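You operate a simulated robot arm through the tools that you are given. There is no shell and no other tool.

The job below is to be done with a simulated robot arm. You get a single attempt, and the scene is never put back.

Task
Change the vase's water: old into the black bucket, fresh from the clear jug.
Fine: empty it first; fill to between the vase's two lines; vase and jug back. Set down upright: vase, clear jug.

The check looks at the end state, three seconds after you hand in, the way a careful person would. Anything else that was tipped, shoved, dropped, spilled or broken makes it a failure.

Robot
A 7-joint arm with a two-finger parallel gripper, fixed in place. Base frame: the origin is at the foot of the arm, x ahead of it, y to its left, z up; the work surface is at about z = 900. Lengths are in mm, angles in rad, forces in N, time in s.
With the tool pointing down near the work surface it reaches from about 300 to 680 mm from the base axis. Its first joint turns from -1.152 to 1.152 rad. Payload 1.57 kg.
The tool frame sits at the grasp point between the pads (the TCP): z along the fingers, y along the line on which they close. The tips reach 30 mm beyond it. Largest opening 110 mm; finger width 24, thickness 12; the body of the gripper, 48 by 112 mm, starts 78 mm behind the TCP.
Orientation is that of the tool frame in the base frame, as [roll, pitch, yaw] about the fixed x, y, z axes, in that order (R = Rz(yaw) Ry(pitch) Rx(roll)). With the fingers straight down and closing along the base's y, the tool's x points along the base's -x, its y along +y and its z along -z.

Tools
- The arm moves only by the tool play_rows. Its argument "steps" is a list of rows, each a list of 7 numbers: the finger opening in mm, from 0 to 110, then the shift along the tool's x, y, z in mm, then the turn, a rotation vector about the tool's x, y, z in rad. In form: [[grip, dx, dy, dz, ax, ay, az], ...]. A call has 1 to 20 rows; each row shifts and turns the commanded pose from where the row before left it, along the tool's axes as they then stand. A row lasts 0.2 s, in which the tool goes at most 50 mm and 0.15 rad; a call with a longer step from one row to the next is refused whole, and so is a gripper value outside its range. A pose out of reach is approached as far as the arm can. The call stops where the force on the tool passes 40 N (or 10 N more than at its start, if that is more) or the arm is blocked; 0.2 s more then pass. The fingers move at their own pace (about 108 mm/s each) and stop on an object; they squeeze with about 31 N. The grip force told is the motor's: it shows also when the fingers shut on nothing. Time passes only in rows, and 0.2 s behind the last, so rows that do not move let the fingers close. The reply holds the time, the measured pose of the TCP, the force on the tool along the base axes, the opening and the grip force, in the units named above and with some noise, with the torque about the TCP (base axes, N m) and any sound that the robot's microphone picked up.
- Cameras (640 x 400 px; columns grow to the right, rows downward): "scene" is fixed at [161.4, -383.7, 1419.8]; the picture's right is [0.84, -0.55, 0.00], its down [-0.24, -0.37, -0.90] and it looks along [0.49, 0.75, -0.44] (base axes); focal length 241 px, centre (320, 200). "wrist" rides on the gripper at [70, 16, -141] in the tool frame; the picture's right is [-0.23, 0.97, 0.00], its down [-0.85, -0.20, -0.48] and it looks along [-0.47, -0.11, 0.88] (tool axes); focal length 222 px, centre (320, 200). There is no depth. A picture from a camera that has moved, and an enlarged one, comes with that camera's place and axes in the base frame and with its lens.
- capture(camera): a new picture of that camera. It takes no simulated time.
- close_up(camera, box): a new picture of the part [left, top, right, bottom] of that camera's present view, enlarged. It takes no simulated time.
- job_done(): hands the job in; it is judged then, once.

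Places have to be worked out from the pictures, the camera data and where the tool is seen. Open the gripper and draw the arm clear of the work before you hand the job in, unless the task says otherwise.

The tools are called after ">>>" as a command line: name --pt "numbers of a row" for each row, then --argument value for the rest, lists and objects as JSON in quotes. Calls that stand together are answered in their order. play_rows: Moves the arm, as the interface text tells. Its arguments: {"type":"object","properties":{"steps":{"type":"array"}},"required":["steps"]} The other tools are called the same way: capture (camera) takes a picture; close_up (camera, box) takes an enlarged picture of a part of a camera's view; job_done () hands the job in.

At the start:

```text
time: 0.0
tool_pos: [368.4, -97.4, 1300.3]
tool_rot: [-3.141, 0.0, -3.14]
contact_force: [0.1, 0.0, 0.0]
moment: [-0.03, -0.02, 0.02]
width: 110.0
grip_force: 0.0
```

scene: 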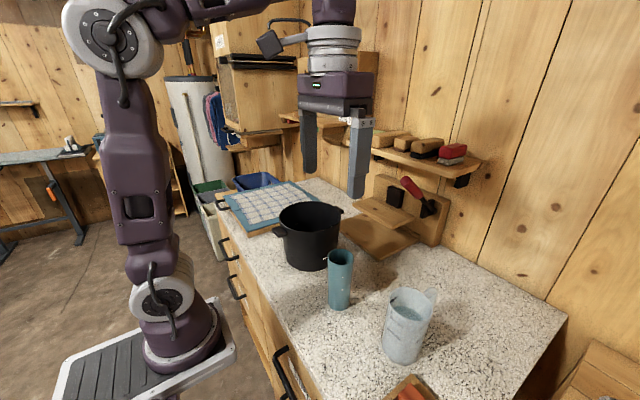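
wrist: 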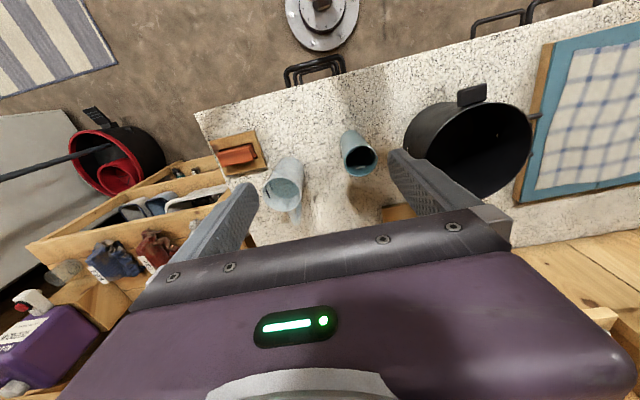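

The first pictures show a teal vase, a black bucket and a clear jug on the counter. I'll enlarge each of them to find their places and the vase's lines.

>>> close_up --camera "scene" --box '[260, 180, 460, 380]'

>>> close_up --camera "scene" --box '[310, 240, 370, 320]'

>>> close_up --camera "scene" --box '[370, 275, 450, 375]'

>>> close_up --camera "wrist" --box '[220, 80, 540, 250]'

```text
2.00 times, centred on (360, 280) of scene
camera zoom: at [161.4, -383.7, 1419.8], right [0.84, -0.55, 0.0], down [-0.24, -0.37, -0.9], along [0.49, 0.75, -0.44], focal length 483 px, centre (240, 40)
```

zoom: 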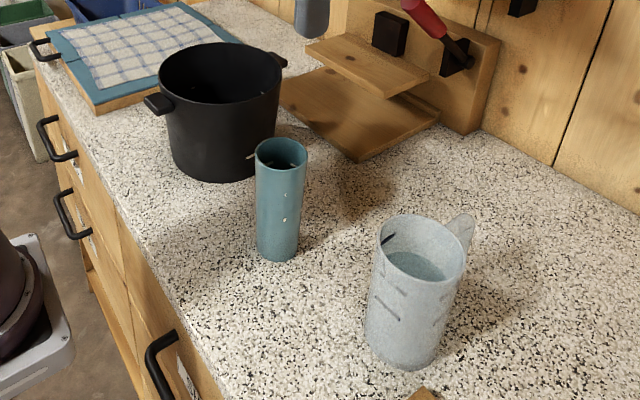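

```text
5.00 times, centred on (340, 280) of scene
camera zoom: at [161.4, -383.7, 1419.8], right [0.84, -0.55, 0.0], down [-0.24, -0.37, -0.9], along [0.49, 0.75, -0.44], focal length 1207 px, centre (220, -200)
```

zoom: 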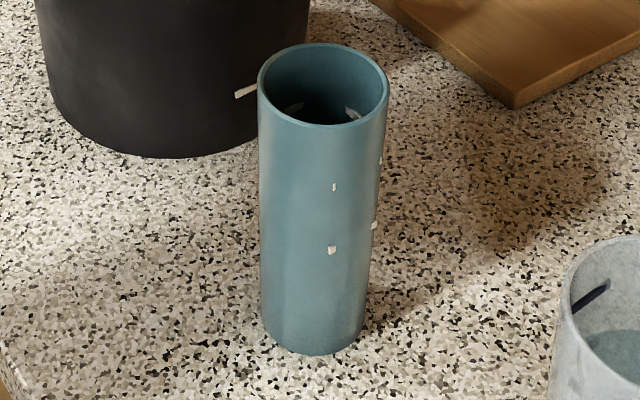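

```text
4.00 times, centred on (410, 325) of scene
camera zoom: at [161.4, -383.7, 1419.8], right [0.84, -0.55, 0.0], down [-0.24, -0.37, -0.9], along [0.49, 0.75, -0.44], focal length 965 px, centre (-40, -300)
```

zoom: 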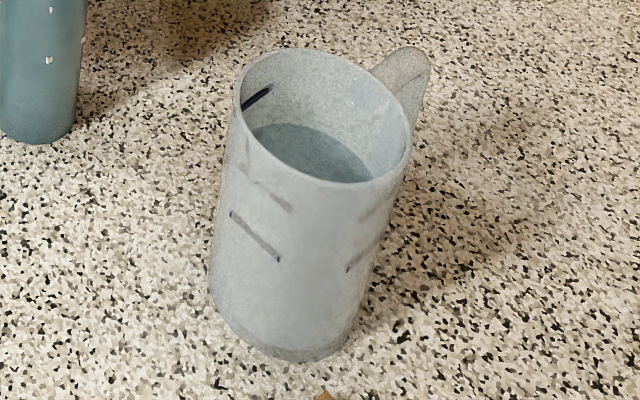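

```text
2.00 times, centred on (380, 165) of wrist
camera zoom: at [298.8, -79.7, 1441.8], right [0.23, 0.97, 0.0], down [0.85, -0.2, 0.48], along [0.47, -0.11, -0.88], focal length 444 px, centre (200, 270)
```

zoom: 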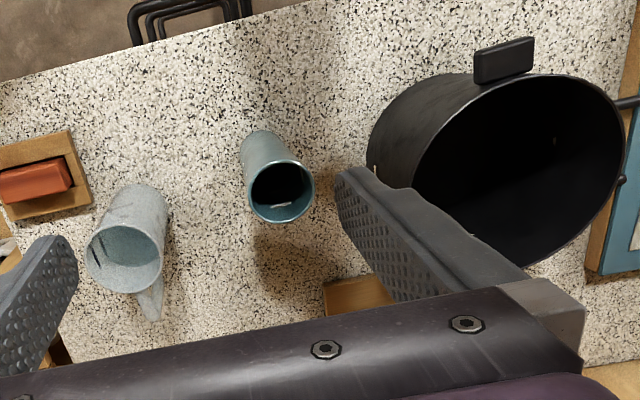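

The vase stands at about (440, -44), 160 tall and 60 across. The jug is near (482, -205) with its handle toward +x, and the bucket is near (478, 167) with its rim at z of about 1050. I'll lower the wrist camera over the vase to see its water and lines.

>>> play_rows --pt "110 -5.5 16.75 35 0 0 0" --pt "110 -5.5 16.75 35 0 0 0" --pt "110 -5.5 16.75 35 0 0 0" --pt "110 -5.5 16.75 35 0 0 0"

>>> capture --camera "wrist"

>>> capture --camera "scene"

```text
time: 1.0
tool_pos: [388.8, -28.3, 1160.0]
tool_rot: [3.14, 0.001, 3.139]
contact_force: [-0.8, -0.6, 0.2]
moment: [-0.02, 0.01, -0.01]
width: 109.8
grip_force: 0.2
```

```text
taken
camera wrist: at [319.6, -12.3, 1301.3], right [0.23, 0.97, 0.0], down [0.85, -0.2, 0.48], along [0.47, -0.11, -0.88], focal length 222 px, centre (320, 200)
```

wrist: 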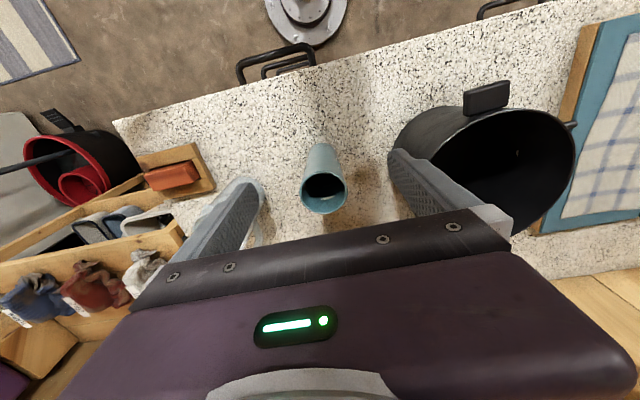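

```text
taken
```

scene: 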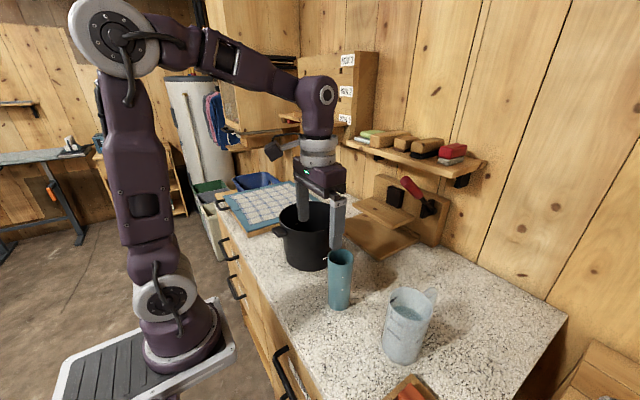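

The vase sits between the fingers in the wrist view. I'll zoom into its mouth and onto the jug.

>>> close_up --camera "wrist" --box '[280, 140, 376, 220]'

>>> close_up --camera "scene" --box '[322, 242, 362, 267]'

```text
5.00 times, centred on (328, 180) of wrist
camera zoom: at [319.6, -12.3, 1301.3], right [0.23, 0.97, 0.0], down [0.85, -0.2, 0.48], along [0.47, -0.11, -0.88], focal length 1111 px, centre (280, 300)
```

zoom: 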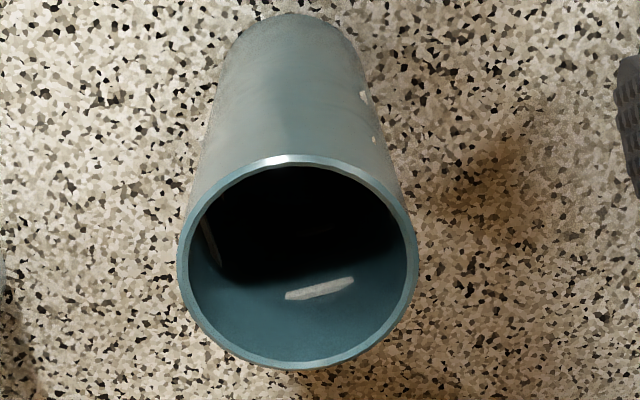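

```text
16.00 times, centred on (342, 254) of scene
camera zoom: at [161.4, -383.7, 1419.8], right [0.84, -0.55, 0.0], down [-0.24, -0.37, -0.9], along [0.49, 0.75, -0.44], focal length 3861 px, centre (-32, -672)
```

zoom: 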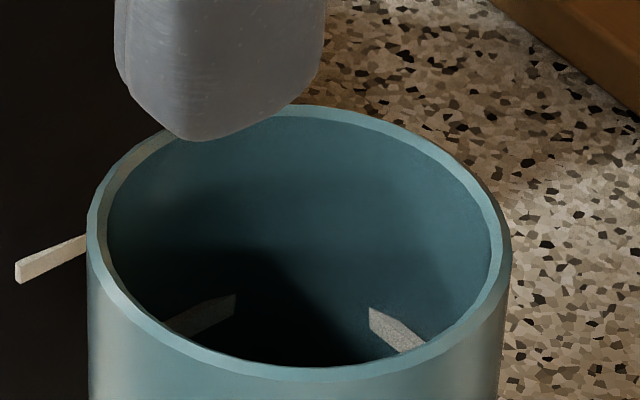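

Inside the vase I see one upper tick at z of about 1026, with shadow and dark water below it. Next I'll move over the jug to look at its rim, spout and water level.

>>> play_rows --pt "110 -6 -41 -5 0 0 0" --pt "110 -6 -41 -5 0 0 0" --pt "110 -6 -41 -5 0 0 0" --pt "110 -6 -41 -5 0 0 0"

>>> capture --camera "wrist"

>>> close_up --camera "wrist" --box '[256, 120, 384, 200]'

>>> close_up --camera "scene" --box '[300, 180, 460, 280]'

```text
time: 2.0
tool_pos: [412.3, -191.3, 1181.5]
tool_rot: [3.141, 0.001, 3.141]
contact_force: [0.0, -0.3, -0.9]
moment: [0.0, 0.02, -0.01]
width: 110.4
grip_force: 0.2
```

```text
taken
camera wrist: at [342.9, -174.9, 1321.7], right [0.23, 0.97, 0.0], down [0.85, -0.2, 0.48], along [0.47, -0.11, -0.88], focal length 222 px, centre (320, 200)
```

wrist: 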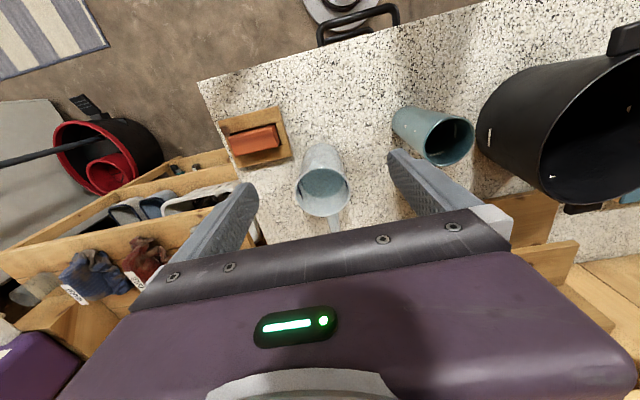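

```text
5.00 times, centred on (320, 160) of wrist
camera zoom: at [342.9, -174.9, 1321.7], right [0.23, 0.97, 0.0], down [0.85, -0.2, 0.48], along [0.47, -0.11, -0.88], focal length 1111 px, centre (320, 400)
```

zoom: 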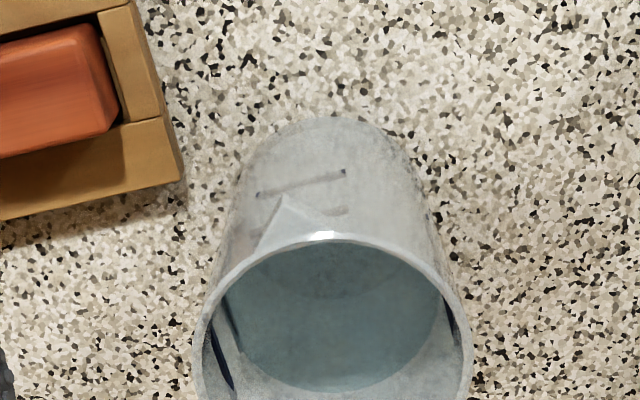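

```text
4.00 times, centred on (380, 230) of scene
camera zoom: at [161.4, -383.7, 1419.8], right [0.84, -0.55, 0.0], down [-0.24, -0.37, -0.9], along [0.49, 0.75, -0.44], focal length 965 px, centre (80, 80)
```

zoom: 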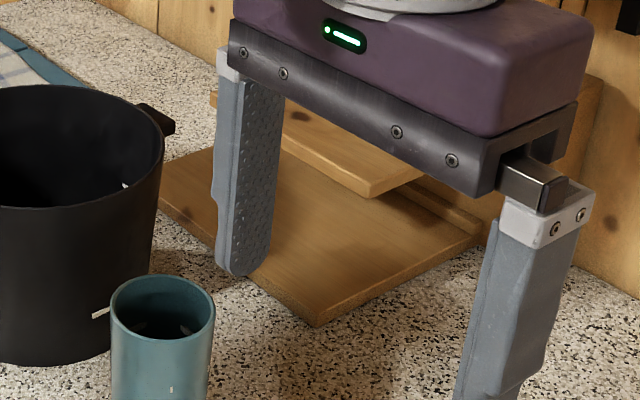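

A small pointed lip seems to sit on the jug's side nearest the robot, opposite the handle. I'll zoom in on the whole jug to confirm.

>>> close_up --camera "wrist" --box '[264, 140, 384, 245]'

>>> close_up --camera "scene" --box '[375, 280, 445, 325]'

```text
3.81 times, centred on (324, 192) of wrist
camera zoom: at [342.9, -174.9, 1321.7], right [0.23, 0.97, 0.0], down [0.85, -0.2, 0.48], along [0.47, -0.11, -0.88], focal length 846 px, centre (305, 229)
```

zoom: 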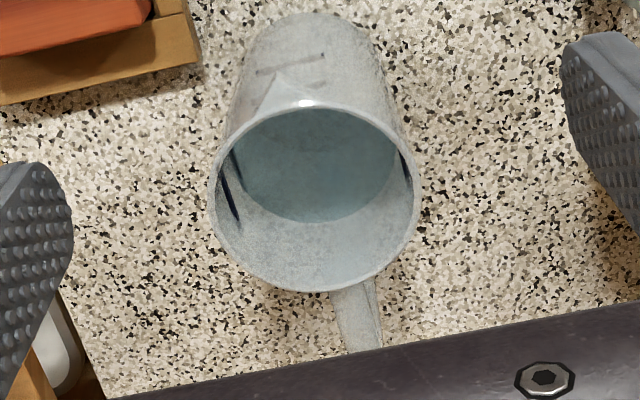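

```text
8.89 times, centred on (410, 302) of scene
camera zoom: at [161.4, -383.7, 1419.8], right [0.84, -0.55, 0.0], down [-0.24, -0.37, -0.9], along [0.49, 0.75, -0.44], focal length 2145 px, centre (-480, -711)
```

zoom: 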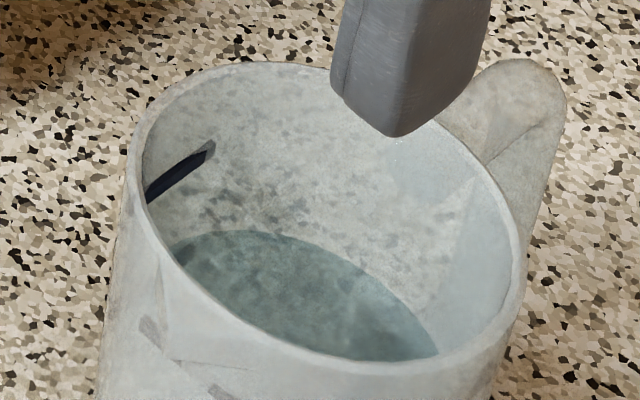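

The jug is a plain round beaker of about 76 mm at roughly (480, -206), with its rim near z 1045, its water near z 996 and its handle toward +x. Before touching anything I'll test in free air whether the tool can tilt forward about 60° at a safe height, since I want a tilted side grip for pouring.

>>> play_rows --pt "110 -14 35 -10 0 0 0" --pt "110 -14 36 -10 0 0 0" --pt "110 0 0 0 0 -0.13 0" --pt "110 0 0 0 0 -0.13 0" --pt "110 0 0 0 0 -0.13 0" --pt "110 0 0 0 0 -0.13 0" --pt "110 0 0 0 0 -0.13 0" --pt "110 0 0 0 0 -0.13 0" --pt "110 0 0 0 0 -0.13 0" --pt "110 0 0 0 0 -0.13 0"

>>> capture --camera "scene"

>>> capture --camera "wrist"

```text
time: 4.2
tool_pos: [442.7, -121.9, 1200.4]
tool_rot: [3.139, 1.041, 3.137]
contact_force: [0.0, -0.4, -0.3]
moment: [0.01, 0.02, 0.03]
width: 110.2
grip_force: 0.1
```

```text
taken
```

scene: 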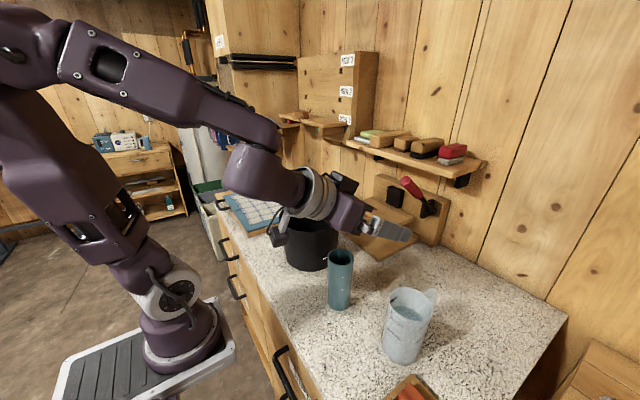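

```text
taken
camera wrist: at [285.4, -105.6, 1211.5], right [0.12, 0.97, 0.2], down [0.02, -0.2, 0.98], along [0.99, -0.11, -0.04], focal length 222 px, centre (320, 200)
```

wrist: 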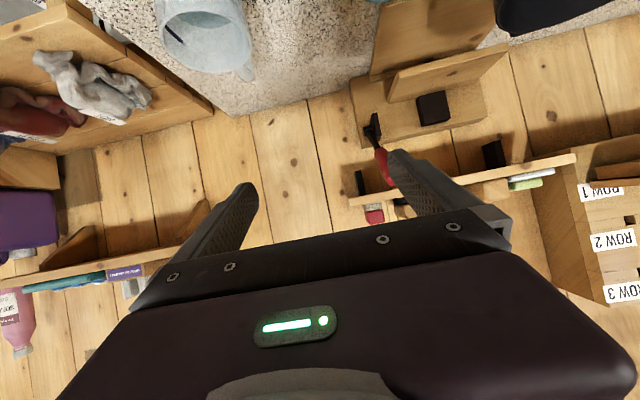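

The 60° forward tilt is reachable. Still empty-handed, I'll dry-run the pouring roll above the bucket at z 1220, turning about the base -x axis by about 120°, to check the joint range.

>>> play_rows --pt "110 -5.9 38.2 3.5 0 0 0" --pt "110 -5.9 38.2 3.5 0 0 0" --pt "110 -5.9 38.2 3.5 0 0 0" --pt "110 -5.9 38.2 3.5 0 0 0" --pt "110 -5.9 38.2 3.5 0 0 0" --pt "110 -5.9 38.2 3.5 0 0 0" --pt "110 0 0 0 0.0754 0 -0.1284" --pt "110 0 0 0 0.0754 0 -0.1284" --pt "110 0 0 0 0.0754 0 -0.1284" --pt "110 0 0 0 0.0754 0 -0.1284" --pt "110 0 0 0 0.0754 0 -0.1284" --pt "110 0 0 0 0.0754 0 -0.1284" --pt "110 0 0 0 0.0754 0 -0.1284" --pt "110 0 0 0 0.0754 0 -0.1284" --pt "110 0 0 0 0.0754 0 -0.1284" --pt "110 0 0 0 0.0754 0 -0.1284" --pt "110 0 0 0 0.0754 0 -0.1284" --pt "110 0 0 0 0.0754 0 -0.1284" --pt "110 0 0 0 0.0754 0 -0.1284" --pt "110 0 0 0 0.0754 0 -0.1284"

>>> capture --camera "scene"

>>> capture --camera "wrist"

```text
time: 8.4
tool_pos: [439.6, 135.5, 1246.8]
tool_rot: [-1.288, -0.439, -2.169]
contact_force: [-0.8, -0.4, 0.3]
moment: [-0.01, -0.02, 0.01]
width: 110.0
grip_force: 0.0
out of reach, approached as far as the arm can: row 14, 15, 16, 19, 20
```

```text
taken
```

scene: 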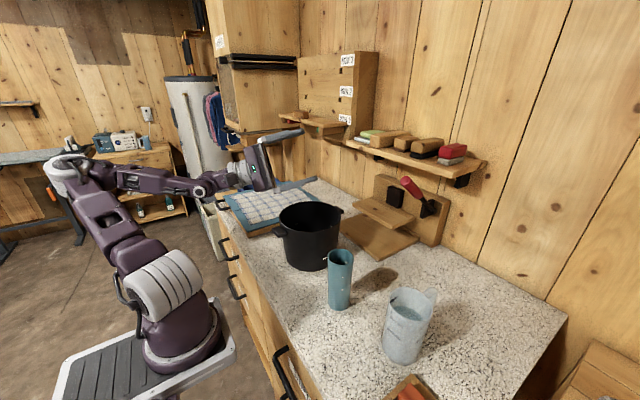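

```text
taken
camera wrist: at [283.0, 137.8, 1225.5], right [0.11, -0.31, -0.94], down [0.02, 0.95, -0.31], along [0.99, 0.01, 0.12], focal length 222 px, centre (320, 200)
```

wrist: 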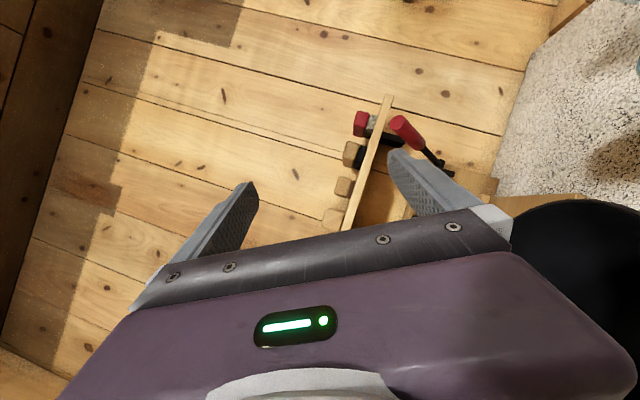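

The roll is reached in orientation, but the arm drifted about 40 mm in position because that pose is near its limit. I'll roll back. Then I'll try a different path, tilting the tool fully horizontal and rolling about its own axis, which should mostly use the last joint.

>>> play_rows --pt "110 0 0 0 -0.0754 0 0.1284" --pt "110 0 0 0 -0.0754 0 0.1284" --pt "110 0 0 0 -0.0754 0 0.1284" --pt "110 0 0 0 -0.0754 0 0.1284" --pt "110 0 0 0 -0.0754 0 0.1284" --pt "110 0 0 0 -0.0754 0 0.1284" --pt "110 0 0 0 -0.0754 0 0.1284" --pt "110 0 0 0 -0.0754 0 0.1284" --pt "110 0 0 0 -0.0754 0 0.1284" --pt "110 0 0 0 -0.0754 0 0.1284" --pt "110 0 0 0 -0.0754 0 0.1284" --pt "110 0 0 0 -0.0754 0 0.1284" --pt "110 0 0 0 -0.0754 0 0.1284" --pt "110 0 0 0 -0.0754 0 0.1284"

>>> capture --camera "scene"

```text
time: 11.4
tool_pos: [440.6, 134.8, 1246.1]
tool_rot: [3.136, 1.04, 3.138]
contact_force: [-1.4, 0.1, -0.6]
moment: [0.02, 0.01, -0.01]
width: 109.9
grip_force: 0.1
```

```text
taken
```

scene: 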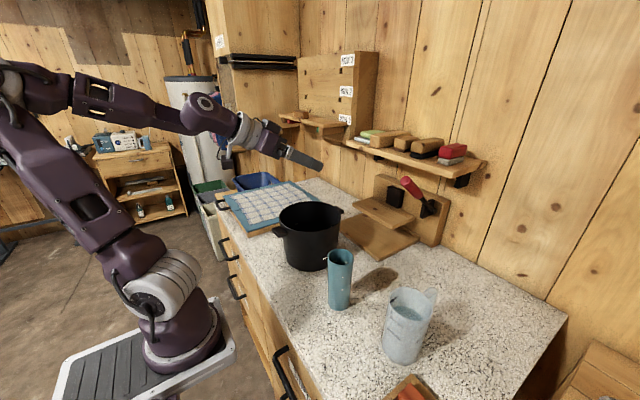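

Rolling back at (440, 135, 1246) gave no reach problem. I'll repeat the dry-run at about (440, 85, 1210), which puts the vase lip nearer the bucket's middle.

>>> play_rows --pt "110 16 -25 9.3 0 0 0" --pt "110 16 -25 9.3 0 0 0" --pt "110 0 0 0 0.0754 0 -0.1284" --pt "110 0 0 0 0.0754 0 -0.1284" --pt "110 0 0 0 0.0754 0 -0.1284" --pt "110 0 0 0 0.0754 0 -0.1284" --pt "110 0 0 0 0.0754 0 -0.1284" --pt "110 0 0 0 0.0754 0 -0.1284" --pt "110 0 0 0 0.0754 0 -0.1284" --pt "110 0 0 0 0.0754 0 -0.1284" --pt "110 0 0 0 0.0754 0 -0.1284" --pt "110 0 0 0 0.0754 0 -0.1284" --pt "110 0 0 0 0.0754 0 -0.1284" --pt "110 0 0 0 0.0754 0 -0.1284" --pt "110 0 0 0 0.0754 0 -0.1284" --pt "110 0 0 0 0.0754 0 -0.1284"

>>> capture --camera "scene"

```text
time: 14.8
tool_pos: [424.8, 114.4, 1237.9]
tool_rot: [-1.38, -0.344, -2.175]
contact_force: [-0.3, 0.3, -0.7]
moment: [-0.04, 0.01, 0.03]
width: 109.8
grip_force: 0.1
out of reach, approached as far as the arm can: row 10, 11, 12, 13, 14, 15
```

```text
taken
```

scene: 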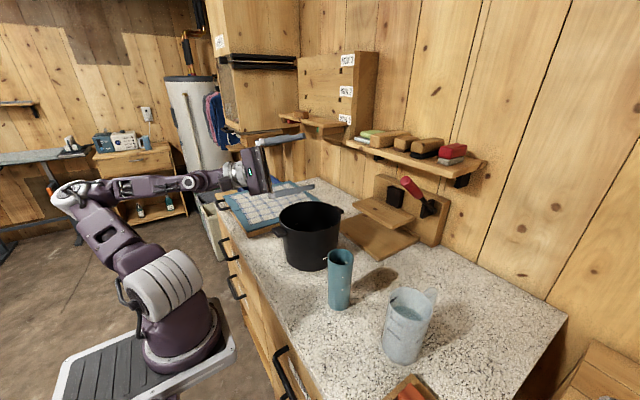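

That direction is worse, since the arm wraps to its left. I'll roll back and then try the mirrored pour, from the far (+y) side of the bucket toward -y.

>>> play_rows --pt "110 0 0 0 -0.0754 0 0.1284" --pt "110 0 0 0 -0.0754 0 0.1284" --pt "110 0 0 0 -0.0754 0 0.1284" --pt "110 0 0 0 -0.0754 0 0.1284" --pt "110 0 0 0 -0.0754 0 0.1284" --pt "110 0 0 0 -0.0754 0 0.1284" --pt "110 0 0 0 -0.0754 0 0.1284" --pt "110 0 0 0 -0.0754 0 0.1284" --pt "110 0 0 0 -0.0754 0 0.1284" --pt "110 0 0 0 -0.0754 0 0.1284" --pt "110 0 0 0 -0.0754 0 0.1284" --pt "110 0 0 0 -0.0754 0 0.1284" --pt "110 0 0 0 -0.0754 0 0.1284" --pt "110 0 0 0 -0.0754 0 0.1284"

```text
time: 17.8
tool_pos: [422.7, 114.0, 1237.9]
tool_rot: [2.908, 1.007, 2.899]
contact_force: [0.6, -0.7, 0.1]
moment: [-0.03, 0.0, 0.04]
width: 110.1
grip_force: 0.0
```

Orientation drifted slightly there, so the first row corrects it. Then I move to (475, 225, 1230) and dry-run the roll toward -y.

>>> play_rows --pt "110 0 0 0 0.027 0 -0.129" --pt "110 -4.9 27.8 12.2 0 0 0" --pt "110 -4.9 27.8 12.2 0 0 0" --pt "110 -4.9 27.8 12.2 0 0 0" --pt "110 -4.9 27.8 12.2 0 0 0" --pt "110 0 0 0 -0.0754 0 0.1284" --pt "110 0 0 0 -0.0754 0 0.1284" --pt "110 0 0 0 -0.0754 0 0.1284" --pt "110 0 0 0 -0.0754 0 0.1284" --pt "110 0 0 0 -0.0754 0 0.1284" --pt "110 0 0 0 -0.0754 0 0.1284" --pt "110 0 0 0 -0.0754 0 0.1284" --pt "110 0 0 0 -0.0754 0 0.1284" --pt "110 0 0 0 -0.0754 0 0.1284" --pt "110 0 0 0 -0.0754 0 0.1284" --pt "110 0 0 0 -0.0754 0 0.1284" --pt "110 0 0 0 -0.0754 0 0.1284" --pt "110 0 0 0 -0.0754 0 0.1284" --pt "110 0 0 0 -0.0754 0 0.1284"

>>> capture --camera "scene"

>>> capture --camera "wrist"

```text
time: 21.8
tool_pos: [490.4, 226.1, 1239.5]
tool_rot: [1.36, -0.387, 2.142]
contact_force: [0.8, -0.8, -0.5]
moment: [0.04, 0.01, 0.02]
width: 110.1
grip_force: 0.1
out of reach, approached as far as the arm can: row 14, 17, 18, 19
```

```text
taken
```

scene: 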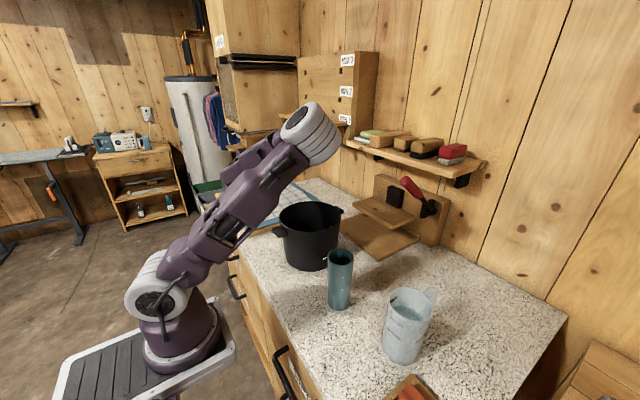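

```text
taken
camera wrist: at [333.6, 209.4, 1252.5], right [0.14, -0.59, 0.8], down [0.01, -0.8, -0.59], along [0.99, 0.09, -0.1], focal length 222 px, centre (320, 200)
```

wrist: 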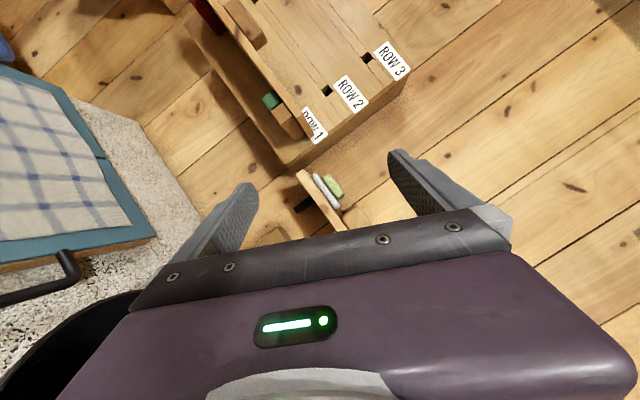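

Both side rolls strain the arm: at 60° the tool nearly lines up with the forearm. A better plan is to pitch forward, with the tool swinging from 60° forward through down to pointing back, so the vase tips away from the robot with the gripper above it. I'll unroll first.

>>> play_rows --pt "110 0 0 0 0.0754 0 -0.1284" --pt "110 0 0 0 0.0754 0 -0.1284" --pt "110 0 0 0 0.0754 0 -0.1284" --pt "110 0 0 0 0.0754 0 -0.1284" --pt "110 0 0 0 0.0754 0 -0.1284" --pt "110 0 0 0 0.0754 0 -0.1284" --pt "110 0 0 0 0.0754 0 -0.1284" --pt "110 0 0 0 0.0754 0 -0.1284" --pt "110 0 0 0 0.0754 0 -0.1284" --pt "110 0 0 0 0.0754 0 -0.1284" --pt "110 0 0 0 0.0754 0 -0.1284" --pt "110 0 0 0 0.0754 0 -0.1284" --pt "110 0 0 0 0.0754 0 -0.1284" --pt "110 0 0 0 0.0754 0 -0.1284"

>>> capture --camera "scene"

```text
time: 24.8
tool_pos: [491.0, 227.6, 1237.8]
tool_rot: [-2.988, 1.012, -3.007]
contact_force: [-0.2, 0.0, -0.5]
moment: [0.03, -0.01, 0.05]
width: 109.7
grip_force: 0.2
```

```text
taken
```

scene: 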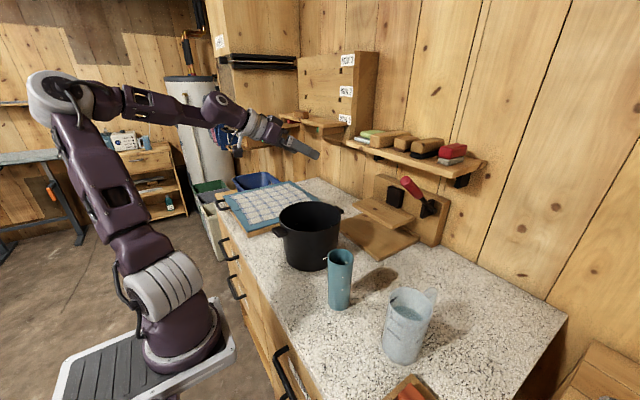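

The arm returned cleanly. I'll correct the small orientation error, move to (410, 167, 1240) and dry-run the forward pitch of about 110°.

>>> play_rows --pt "110 0 0 0 -0.042 0 0.069" --pt "110 13.6 -20.3 -23.3 0 0 0" --pt "110 13.6 -20.3 -23.3 0 0 0" --pt "110 13.6 -20.3 -23.3 0 0 0" --pt "110 0 0 0 0 0.149 0" --pt "110 0 0 0 0 0.149 0" --pt "110 0 0 0 0 0.149 0" --pt "110 0 0 0 0 0.149 0" --pt "110 0 0 0 0 0.149 0" --pt "110 0 0 0 0 0.149 0" --pt "110 0 0 0 0 0.149 0" --pt "110 0 0 0 0 0.149 0" --pt "110 0 0 0 0 0.149 0" --pt "110 0 0 0 0 0.149 0" --pt "110 0 0 0 0 0.149 0" --pt "110 0 0 0 0 0.149 0" --pt "110 0 0 0 0 0.149 0"

>>> capture --camera "scene"

>>> capture --camera "wrist"

```text
time: 28.4
tool_pos: [357.8, 136.6, 1243.9]
tool_rot: [3.107, -0.525, -3.124]
contact_force: [0.0, -0.7, 0.0]
moment: [-0.01, 0.0, 0.02]
width: 110.1
grip_force: 0.1
out of reach, approached as far as the arm can: row 14, 15, 16, 17
```

```text
taken
```

scene: 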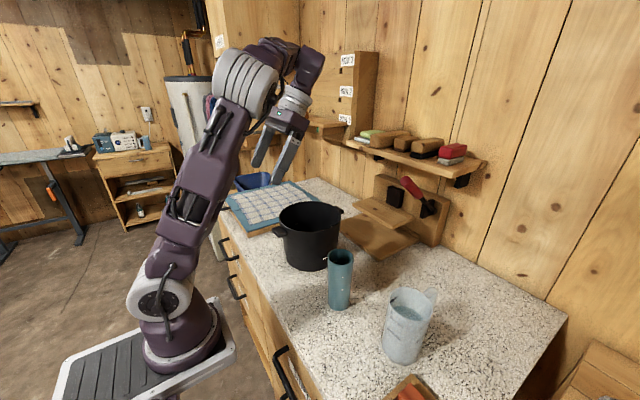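

```text
taken
camera wrist: at [368.0, 147.9, 1401.6], right [0.2, 0.98, -0.09], down [0.98, -0.2, -0.02], along [-0.04, -0.08, -1.0], focal length 222 px, centre (320, 200)
```

wrist: 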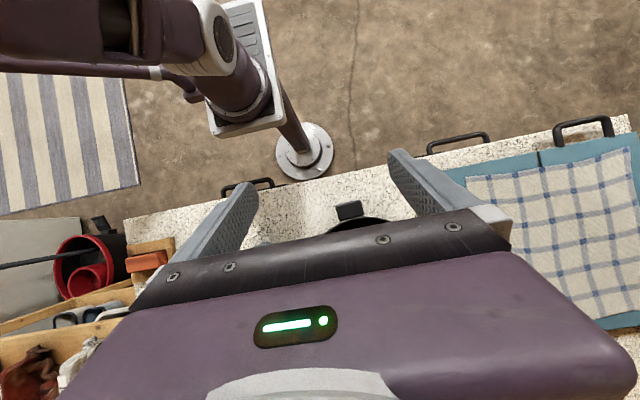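

The forward pitch reached 90° of tilt at z 1244, where the wrist was too high. The arm's axis really stands near x = 105, so lower and nearer should allow a steeper back-pitch. I'll test at about (400, 135, 1130), yawed to face the bucket radially.

>>> play_rows --pt "110 -31 0 26 0 0 0" --pt "110 -31 0 26 0 0 0" --pt "110 -31 0 26 0 0 0" --pt "110 0 0 0 0.0701 0 -0.1211" --pt "110 0 0 0 0.0701 0 -0.1211" --pt "110 0 0 0 0.0701 0 -0.1211" --pt "110 0 0 0 0 0.1 0" --pt "110 0 0 0 0 0.1 0" --pt "110 0 0 0 0 0.1 0" --pt "110 0 0 0 0 0.1 0"

>>> capture --camera "scene"

```text
time: 30.6
tool_pos: [398.6, 138.8, 1130.7]
tool_rot: [3.106, -0.763, -2.696]
contact_force: [0.8, 0.1, 0.6]
moment: [0.01, 0.03, 0.02]
width: 110.1
grip_force: 0.1
out of reach, approached as far as the arm can: row 9, 10
```

```text
taken
```

scene: 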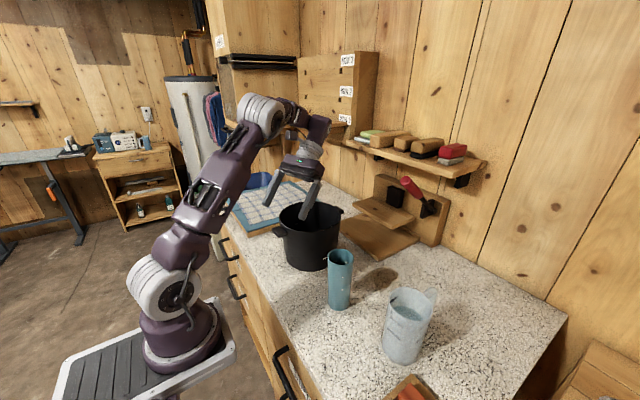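

a = -0.763 is reached at z 1130, so a vase gripped at 60° can be tipped about 104°, enough to drain it. I'll raise up and pitch back to 60° forward.

>>> play_rows --pt "110 23 0 -24 0 0 0" --pt "110 23 0 -24 0 0 0" --pt "110 23 0 -24 0 0 0" --pt "110 0 0 0 0 -0.139 0" --pt "110 0 0 0 0 -0.139 0" --pt "110 0 0 0 0 -0.139 0" --pt "110 0 0 0 0 -0.139 0" --pt "110 0 0 0 0 -0.139 0" --pt "110 0 0 0 0 -0.139 0" --pt "110 0 0 0 0 -0.139 0" --pt "110 0 0 0 0 -0.139 0" --pt "110 0 0 0 0 -0.139 0" --pt "110 0 0 0 0 -0.139 0" --pt "110 0 0 0 0 -0.139 0" --pt "110 0 0 0 0 -0.139 0" --pt "110 0 0 0 0 -0.139 0"

```text
time: 34.0
tool_pos: [403.6, 147.5, 1150.1]
tool_rot: [3.071, 0.997, -2.763]
contact_force: [0.4, 0.6, -0.1]
moment: [0.0, 0.0, -0.03]
width: 110.3
grip_force: 0.1
out of reach, approached as far as the arm can: row 1, 2, 3, 16
```

The arm is at a = 0.997 with a yaw of about 22°. I'll turn it to yaw 45° and a = 60°, and move above the vase at (440, -44, 1160).

>>> play_rows --pt "110 0 0 0 -0.0923 -0.014 -0.071" --pt "110 0 0 0 -0.0923 -0.014 -0.071" --pt "110 0 0 0 -0.0923 -0.014 -0.071" --pt "110 9.3 -32.2 -20 0 0 0" --pt "110 9.3 -32.2 -20 0 0 0" --pt "110 9.3 -32.2 -20 0 0 0" --pt "110 9.3 -32.2 -20 0 0 0" --pt "110 9.3 -32.2 -20 0 0 0"

>>> capture --camera "scene"

>>> capture --camera "wrist"

```text
time: 35.8
tool_pos: [426.1, -41.5, 1196.0]
tool_rot: [3.14, 1.047, -2.354]
contact_force: [0.0, 0.9, 0.3]
moment: [0.0, 0.0, 0.0]
width: 110.2
grip_force: 0.0
out of reach, approached as far as the arm can: row 1, 2, 3, 4
```

```text
taken
```

scene: 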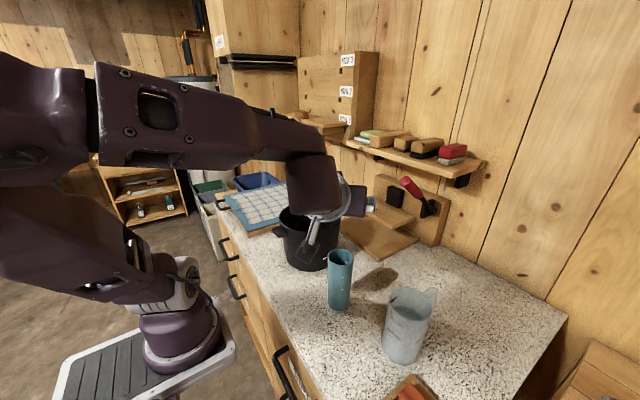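

```text
taken
camera wrist: at [304.0, -141.3, 1206.5], right [-0.61, 0.77, 0.2], down [0.15, -0.13, 0.98], along [0.78, 0.63, -0.04], focal length 222 px, centre (320, 200)
```

wrist: 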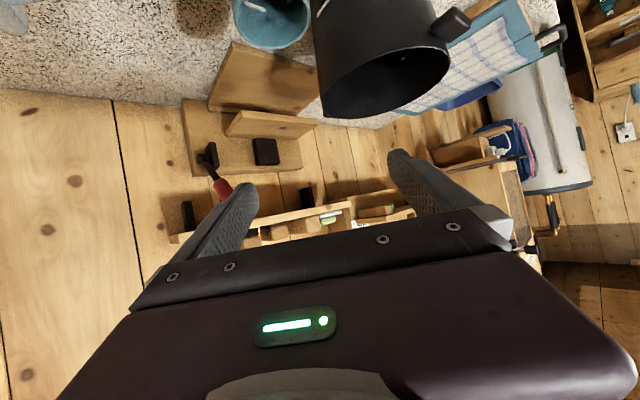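

The orientation is exact now. I'll align over the vase axis, descend halfway to z of about 1093 and check the alignment before straddling it.

>>> play_rows --pt "110 -4.4 -11.7 7.7 0 0 0" --pt "110 29.7 0 17.2 0 0 0" --pt "110 29.7 0 17.2 0 0 0" --pt "110 29.7 0 17.2 0 0 0"

>>> capture --camera "wrist"

>>> close_up --camera "scene" --box '[280, 200, 440, 300]'

```text
time: 36.8
tool_pos: [412.4, -44.1, 1167.2]
tool_rot: [3.139, 1.045, -2.354]
contact_force: [-1.1, -0.6, -0.3]
moment: [-0.01, -0.04, -0.01]
width: 110.1
grip_force: 0.0
out of reach, approached as far as the arm can: row 1, 2, 3, 4
```

```text
taken
camera wrist: at [290.3, -144.7, 1176.6], right [-0.61, 0.77, 0.2], down [0.15, -0.13, 0.98], along [0.78, 0.63, -0.04], focal length 222 px, centre (320, 200)
```

wrist: 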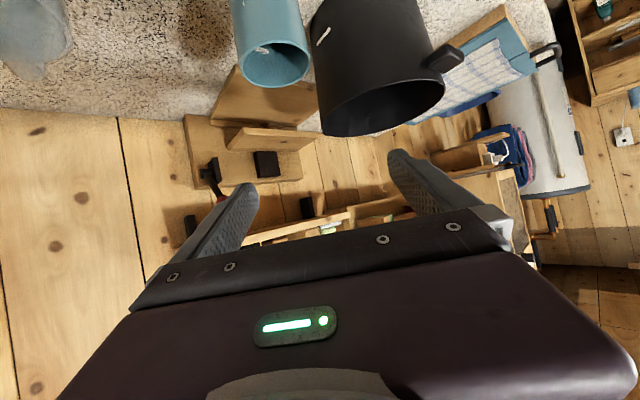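

```text
4.00 times, centred on (360, 250) of scene
camera zoom: at [161.5, -383.7, 1419.8], right [0.84, -0.55, 0.0], down [-0.24, -0.37, -0.9], along [0.49, 0.75, -0.44], focal length 965 px, centre (160, 0)
```

zoom: 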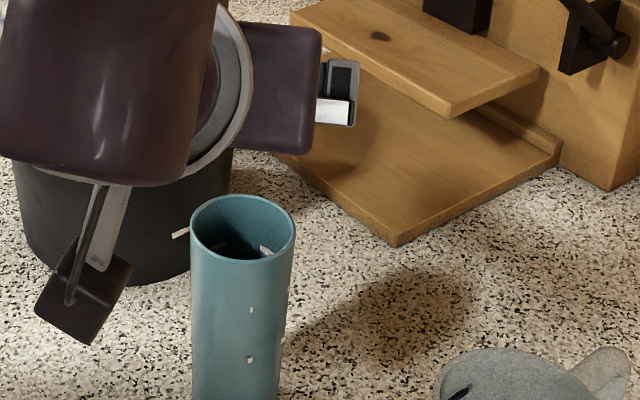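

Yaw 45° at low height is out of reach because the arm strains sideways. The new plan has four steps:
1. Carry the vase upright with a straight-down grip to a spot further out, near (525, -50).
2. Regrip it there at 60°.
3. Empty it with the tested pitch.
4. Bring it back the same way.

First I'll return to straight down.

>>> play_rows --pt "110 0 0 0 0.041 0.0991 0.0711" --pt "110 0 0 0 0.041 0.0991 0.0711" --pt "110 0 0 0 0.041 0.0991 0.0711" --pt "110 0 0 0 0.041 0.0991 0.0711" --pt "110 0 0 0 0.041 0.0991 0.0711" --pt "110 0 0 0 0.041 0.0991 0.0711" --pt "110 0 0 0 0.041 0.0991 0.0711" --pt "110 0 0 0 0.041 0.0991 0.0711" --pt "110 0 0 0 0.041 0.0991 0.0711" --pt "110 0 0 0 0.041 0.0991 0.0711"

>>> capture --camera "wrist"

>>> capture --camera "scene"

```text
time: 39.0
tool_pos: [412.5, -43.9, 1166.4]
tool_rot: [-3.142, -0.004, -3.138]
contact_force: [-0.4, 0.5, 0.4]
moment: [0.0, 0.0, 0.03]
width: 110.1
grip_force: 0.1
```

```text
taken
camera wrist: at [344.3, -27.7, 1307.8], right [0.23, 0.97, 0.0], down [0.86, -0.2, 0.48], along [0.46, -0.11, -0.88], focal length 222 px, centre (320, 200)
```

wrist: 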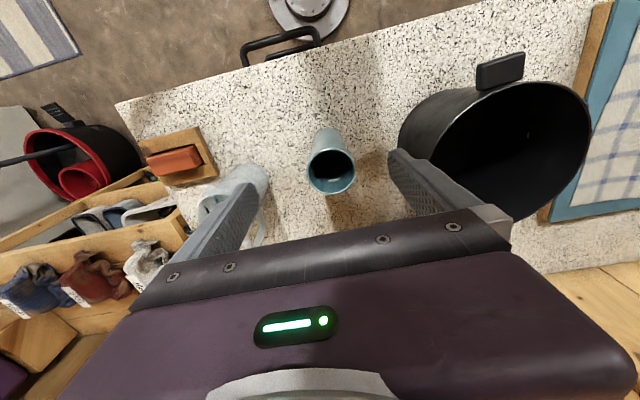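

```text
taken
```

scene: 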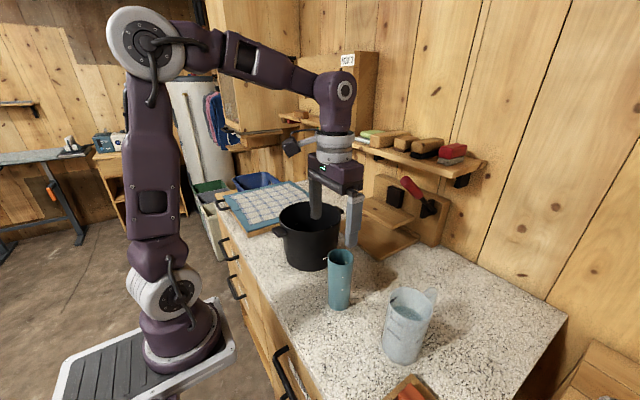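

From this close view I place the vase at about (440, -38). I'll align over it and go down to z of about 1105, with the tips just above the rim, then check.

>>> play_rows --pt "110 -27.5 6 0 0 0 0" --pt "110 0 0 30 0 0 0" --pt "110 0 0 30 0 0 0" --pt "110 0 0 0 0 0 0"

>>> close_up --camera "wrist" --box '[220, 110, 420, 235]'

>>> close_up --camera "scene" --box '[290, 180, 450, 320]'

```text
time: 40.0
tool_pos: [438.9, -37.7, 1106.4]
tool_rot: [3.142, -0.001, -3.138]
contact_force: [0.3, 0.2, -1.1]
moment: [0.01, 0.0, -0.01]
width: 109.9
grip_force: 0.1
```

```text
3.20 times, centred on (320, 172) of wrist
camera zoom: at [371.6, -20.4, 1245.9], right [0.22, 0.97, 0.0], down [0.86, -0.2, 0.48], along [0.46, -0.11, -0.88], focal length 711 px, centre (320, 288)
```

zoom: 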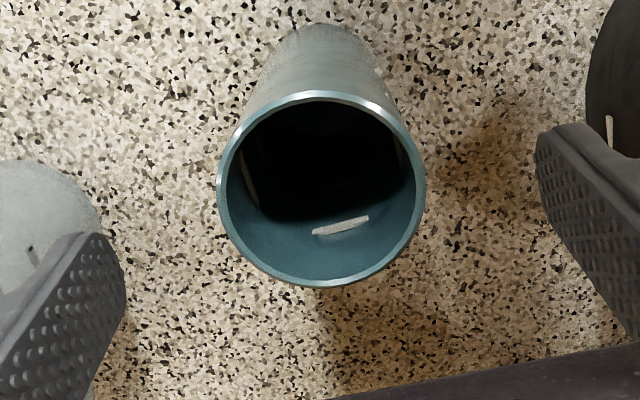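

```text
2.86 times, centred on (370, 250) of scene
camera zoom: at [161.4, -383.7, 1419.8], right [0.84, -0.55, 0.0], down [-0.24, -0.37, -0.9], along [0.49, 0.75, -0.44], focal length 690 px, centre (177, 57)
```

zoom: 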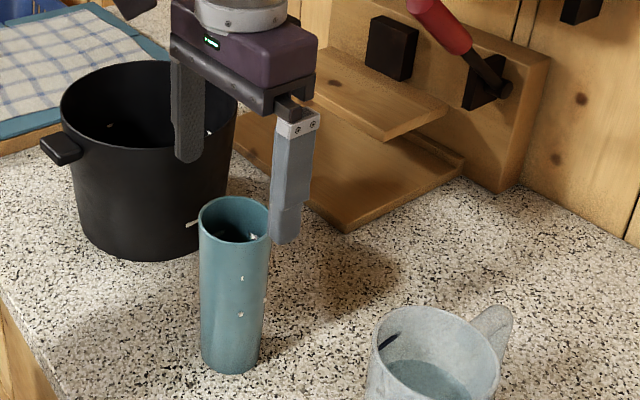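

The vase axis reads (438, -36), so I'm within 2 mm. I'll descend to z 1010 and close on it gently, without lifting.

>>> play_rows --pt "110 0.7 1.5 32 0 0 0" --pt "110 0 0 32 0 0 0" --pt "110 0 0 32 0 0 0" --pt "60 0 0 0 0 0 0" --pt "45 0 0 0 0 0 0" --pt "40 0 0 0 0 0 0" --pt "40 0 0 0 0 0 0"

>>> close_up --camera "scene" --box '[290, 180, 450, 320]'

```text
time: 41.6
tool_pos: [438.9, -36.3, 1010.4]
tool_rot: [-3.14, -0.001, -3.137]
contact_force: [-0.5, -0.3, 0.7]
moment: [0.01, -0.04, -0.03]
width: 61.6
grip_force: 30.4
```

```text
2.86 times, centred on (370, 250) of scene
camera zoom: at [161.5, -383.7, 1419.8], right [0.84, -0.55, 0.0], down [-0.24, -0.37, -0.9], along [0.49, 0.75, -0.44], focal length 690 px, centre (177, 57)
```

zoom: 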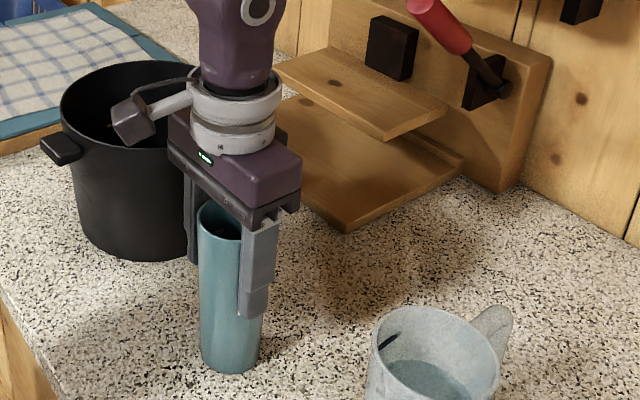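

It's gripped at width 61.6, so the vase is about 61 across and a bit shorter than I figured. I'll lift it 30 mm slowly and weigh it.

>>> play_rows --pt "40 0 0 -5 0 0 0" --pt "40 0 0 -10 0 0 0" --pt "40 0 0 -10 0 0 0" --pt "40 0 0 -5 0 0 0" --pt "40 0 0 0 0 0 0" --pt "40 0 0 0 0 0 0" --pt "40 0 0 0 0 0 0"

>>> close_up --camera "scene" --box '[290, 180, 450, 320]'

```text
time: 43.2
tool_pos: [440.1, -36.3, 1041.5]
tool_rot: [-3.141, -0.002, -3.137]
contact_force: [1.2, 0.3, -3.1]
moment: [0.02, 0.05, -0.03]
width: 61.3
grip_force: 31.3
```

```text
2.86 times, centred on (370, 250) of scene
camera zoom: at [161.5, -383.7, 1419.8], right [0.84, -0.55, 0.0], down [-0.24, -0.37, -0.9], along [0.49, 0.75, -0.44], focal length 690 px, centre (177, 57)
```

zoom: 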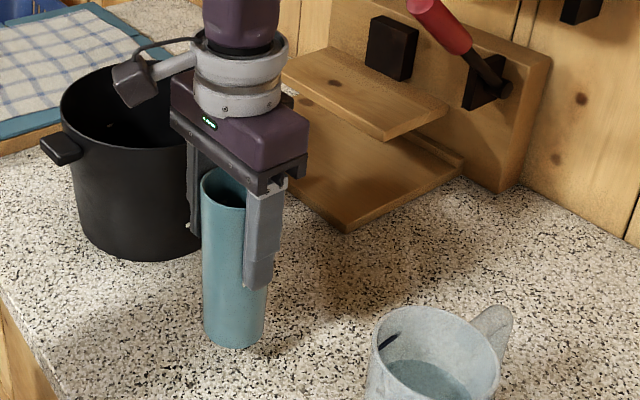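

It lifted cleanly at about 3.1 N. I'll carry it out 85 mm in x and set it down at the same height.

>>> play_rows --pt "40 -10 0 0 0 0 0" --pt "40 -20 0 0 0 0 0" --pt "40 -25 0 0 0 0 0" --pt "40 -20 -5 0 0 0 0" --pt "40 -10 -4 0 0 0 0" --pt "40 0 0 0 0 0 0" --pt "40 0 0 10 0 0 0" --pt "40 0 0 10 0 0 0" --pt "40 0 0 6 0 0 0" --pt "40 0 0 4 0 0 0" --pt "40 0 0 0 0 0 0"

>>> close_up --camera "scene" --box '[310, 180, 470, 320]'

```text
time: 45.6
tool_pos: [524.3, -45.0, 1010.5]
tool_rot: [3.141, 0.0, -3.138]
contact_force: [0.6, 0.1, -3.1]
moment: [0.0, 0.02, 0.0]
width: 61.4
grip_force: 31.0
```

```text
2.86 times, centred on (390, 250) of scene
camera zoom: at [161.5, -383.7, 1419.8], right [0.84, -0.55, 0.0], down [-0.24, -0.37, -0.9], along [0.49, 0.75, -0.44], focal length 690 px, centre (120, 57)
```

zoom: 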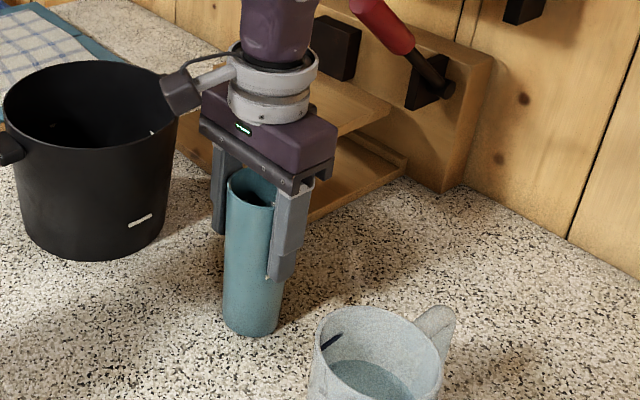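

The force still reads -3.1 N, so the vase is barely off the counter. I'll lower about 1 mm more and release gently, then look.

>>> play_rows --pt "40 0 0 1 0 0 0" --pt "40 0 0 0.5 0 0 0" --pt "40 0 0 0 0 0 0"

```text
time: 46.4
tool_pos: [524.5, -45.8, 1009.1]
tool_rot: [-3.141, -0.001, -3.138]
contact_force: [0.0, 0.1, -3.1]
moment: [0.02, 0.02, 0.01]
width: 61.5
grip_force: 30.8
```

It's still carrying the full weight, so I'll lower in small steps until the reading drops.

>>> play_rows --pt "40 0 0 1 0 0 0" --pt "40 0 0 0 0 0 0"

>>> close_up --camera "scene" --box '[350, 240, 410, 310]'

```text
time: 47.0
tool_pos: [524.5, -45.7, 1009.9]
tool_rot: [-3.142, 0.001, -3.138]
contact_force: [-1.1, 0.2, 8.7]
moment: [0.29, 0.04, 0.05]
width: 61.5
grip_force: 31.0
```

```text
5.71 times, centred on (380, 275) of scene
camera zoom: at [161.2, -383.7, 1419.9], right [0.84, -0.55, 0.0], down [-0.24, -0.37, -0.9], along [0.49, 0.75, -0.44], focal length 1379 px, centre (-23, -229)
```

zoom: 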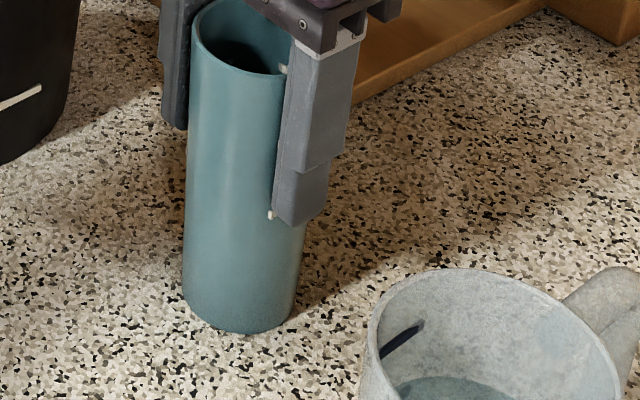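

The vase has touched down. I'll relax 0.5 mm, open, and rise straight up to z of about 1150.

>>> play_rows --pt "40 0 0 -0.7 0 0 0" --pt "66 0 0 0 0 0 0" --pt "80 0 0 0 0 0 0" --pt "110 0 0 0 0 0 0" --pt "110 0 0 0 0 0 0" --pt "110 0 0 -30 0 0 0" --pt "110 0 0 -30 0 0 0" --pt "110 0 0 -40 0 0 0" --pt "110 0 0 -40 0 0 0"

>>> close_up --camera "scene" --box '[350, 230, 410, 310]'

>>> close_up --camera "wrist" --box '[220, 110, 420, 235]'

```text
time: 49.0
tool_pos: [524.5, -45.5, 1149.9]
tool_rot: [-3.14, 0.0, -3.14]
contact_force: [-0.4, -0.2, -0.7]
moment: [0.01, 0.0, 0.0]
width: 109.7
grip_force: 0.1
```

```text
5.00 times, centred on (380, 270) of scene
camera zoom: at [161.4, -383.7, 1419.8], right [0.84, -0.55, 0.0], down [-0.24, -0.37, -0.9], along [0.49, 0.75, -0.44], focal length 1207 px, centre (20, -150)
```

zoom: 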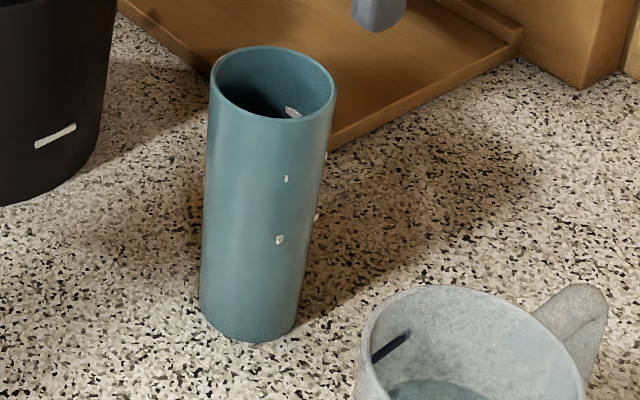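

```text
3.20 times, centred on (320, 172) of wrist
camera zoom: at [456.1, -29.2, 1290.9], right [0.22, 0.97, 0.0], down [0.86, -0.2, 0.48], along [0.46, -0.11, -0.88], focal length 711 px, centre (320, 288)
```

zoom: 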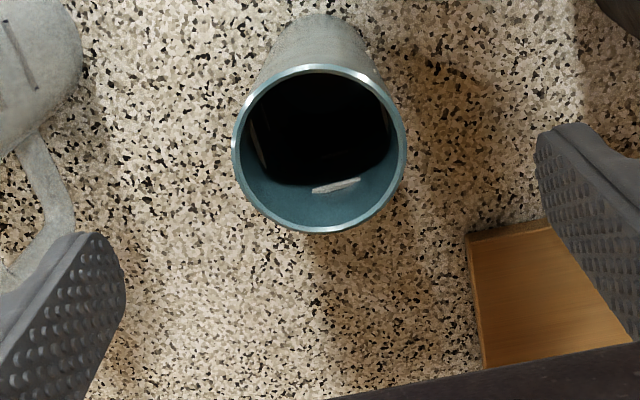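

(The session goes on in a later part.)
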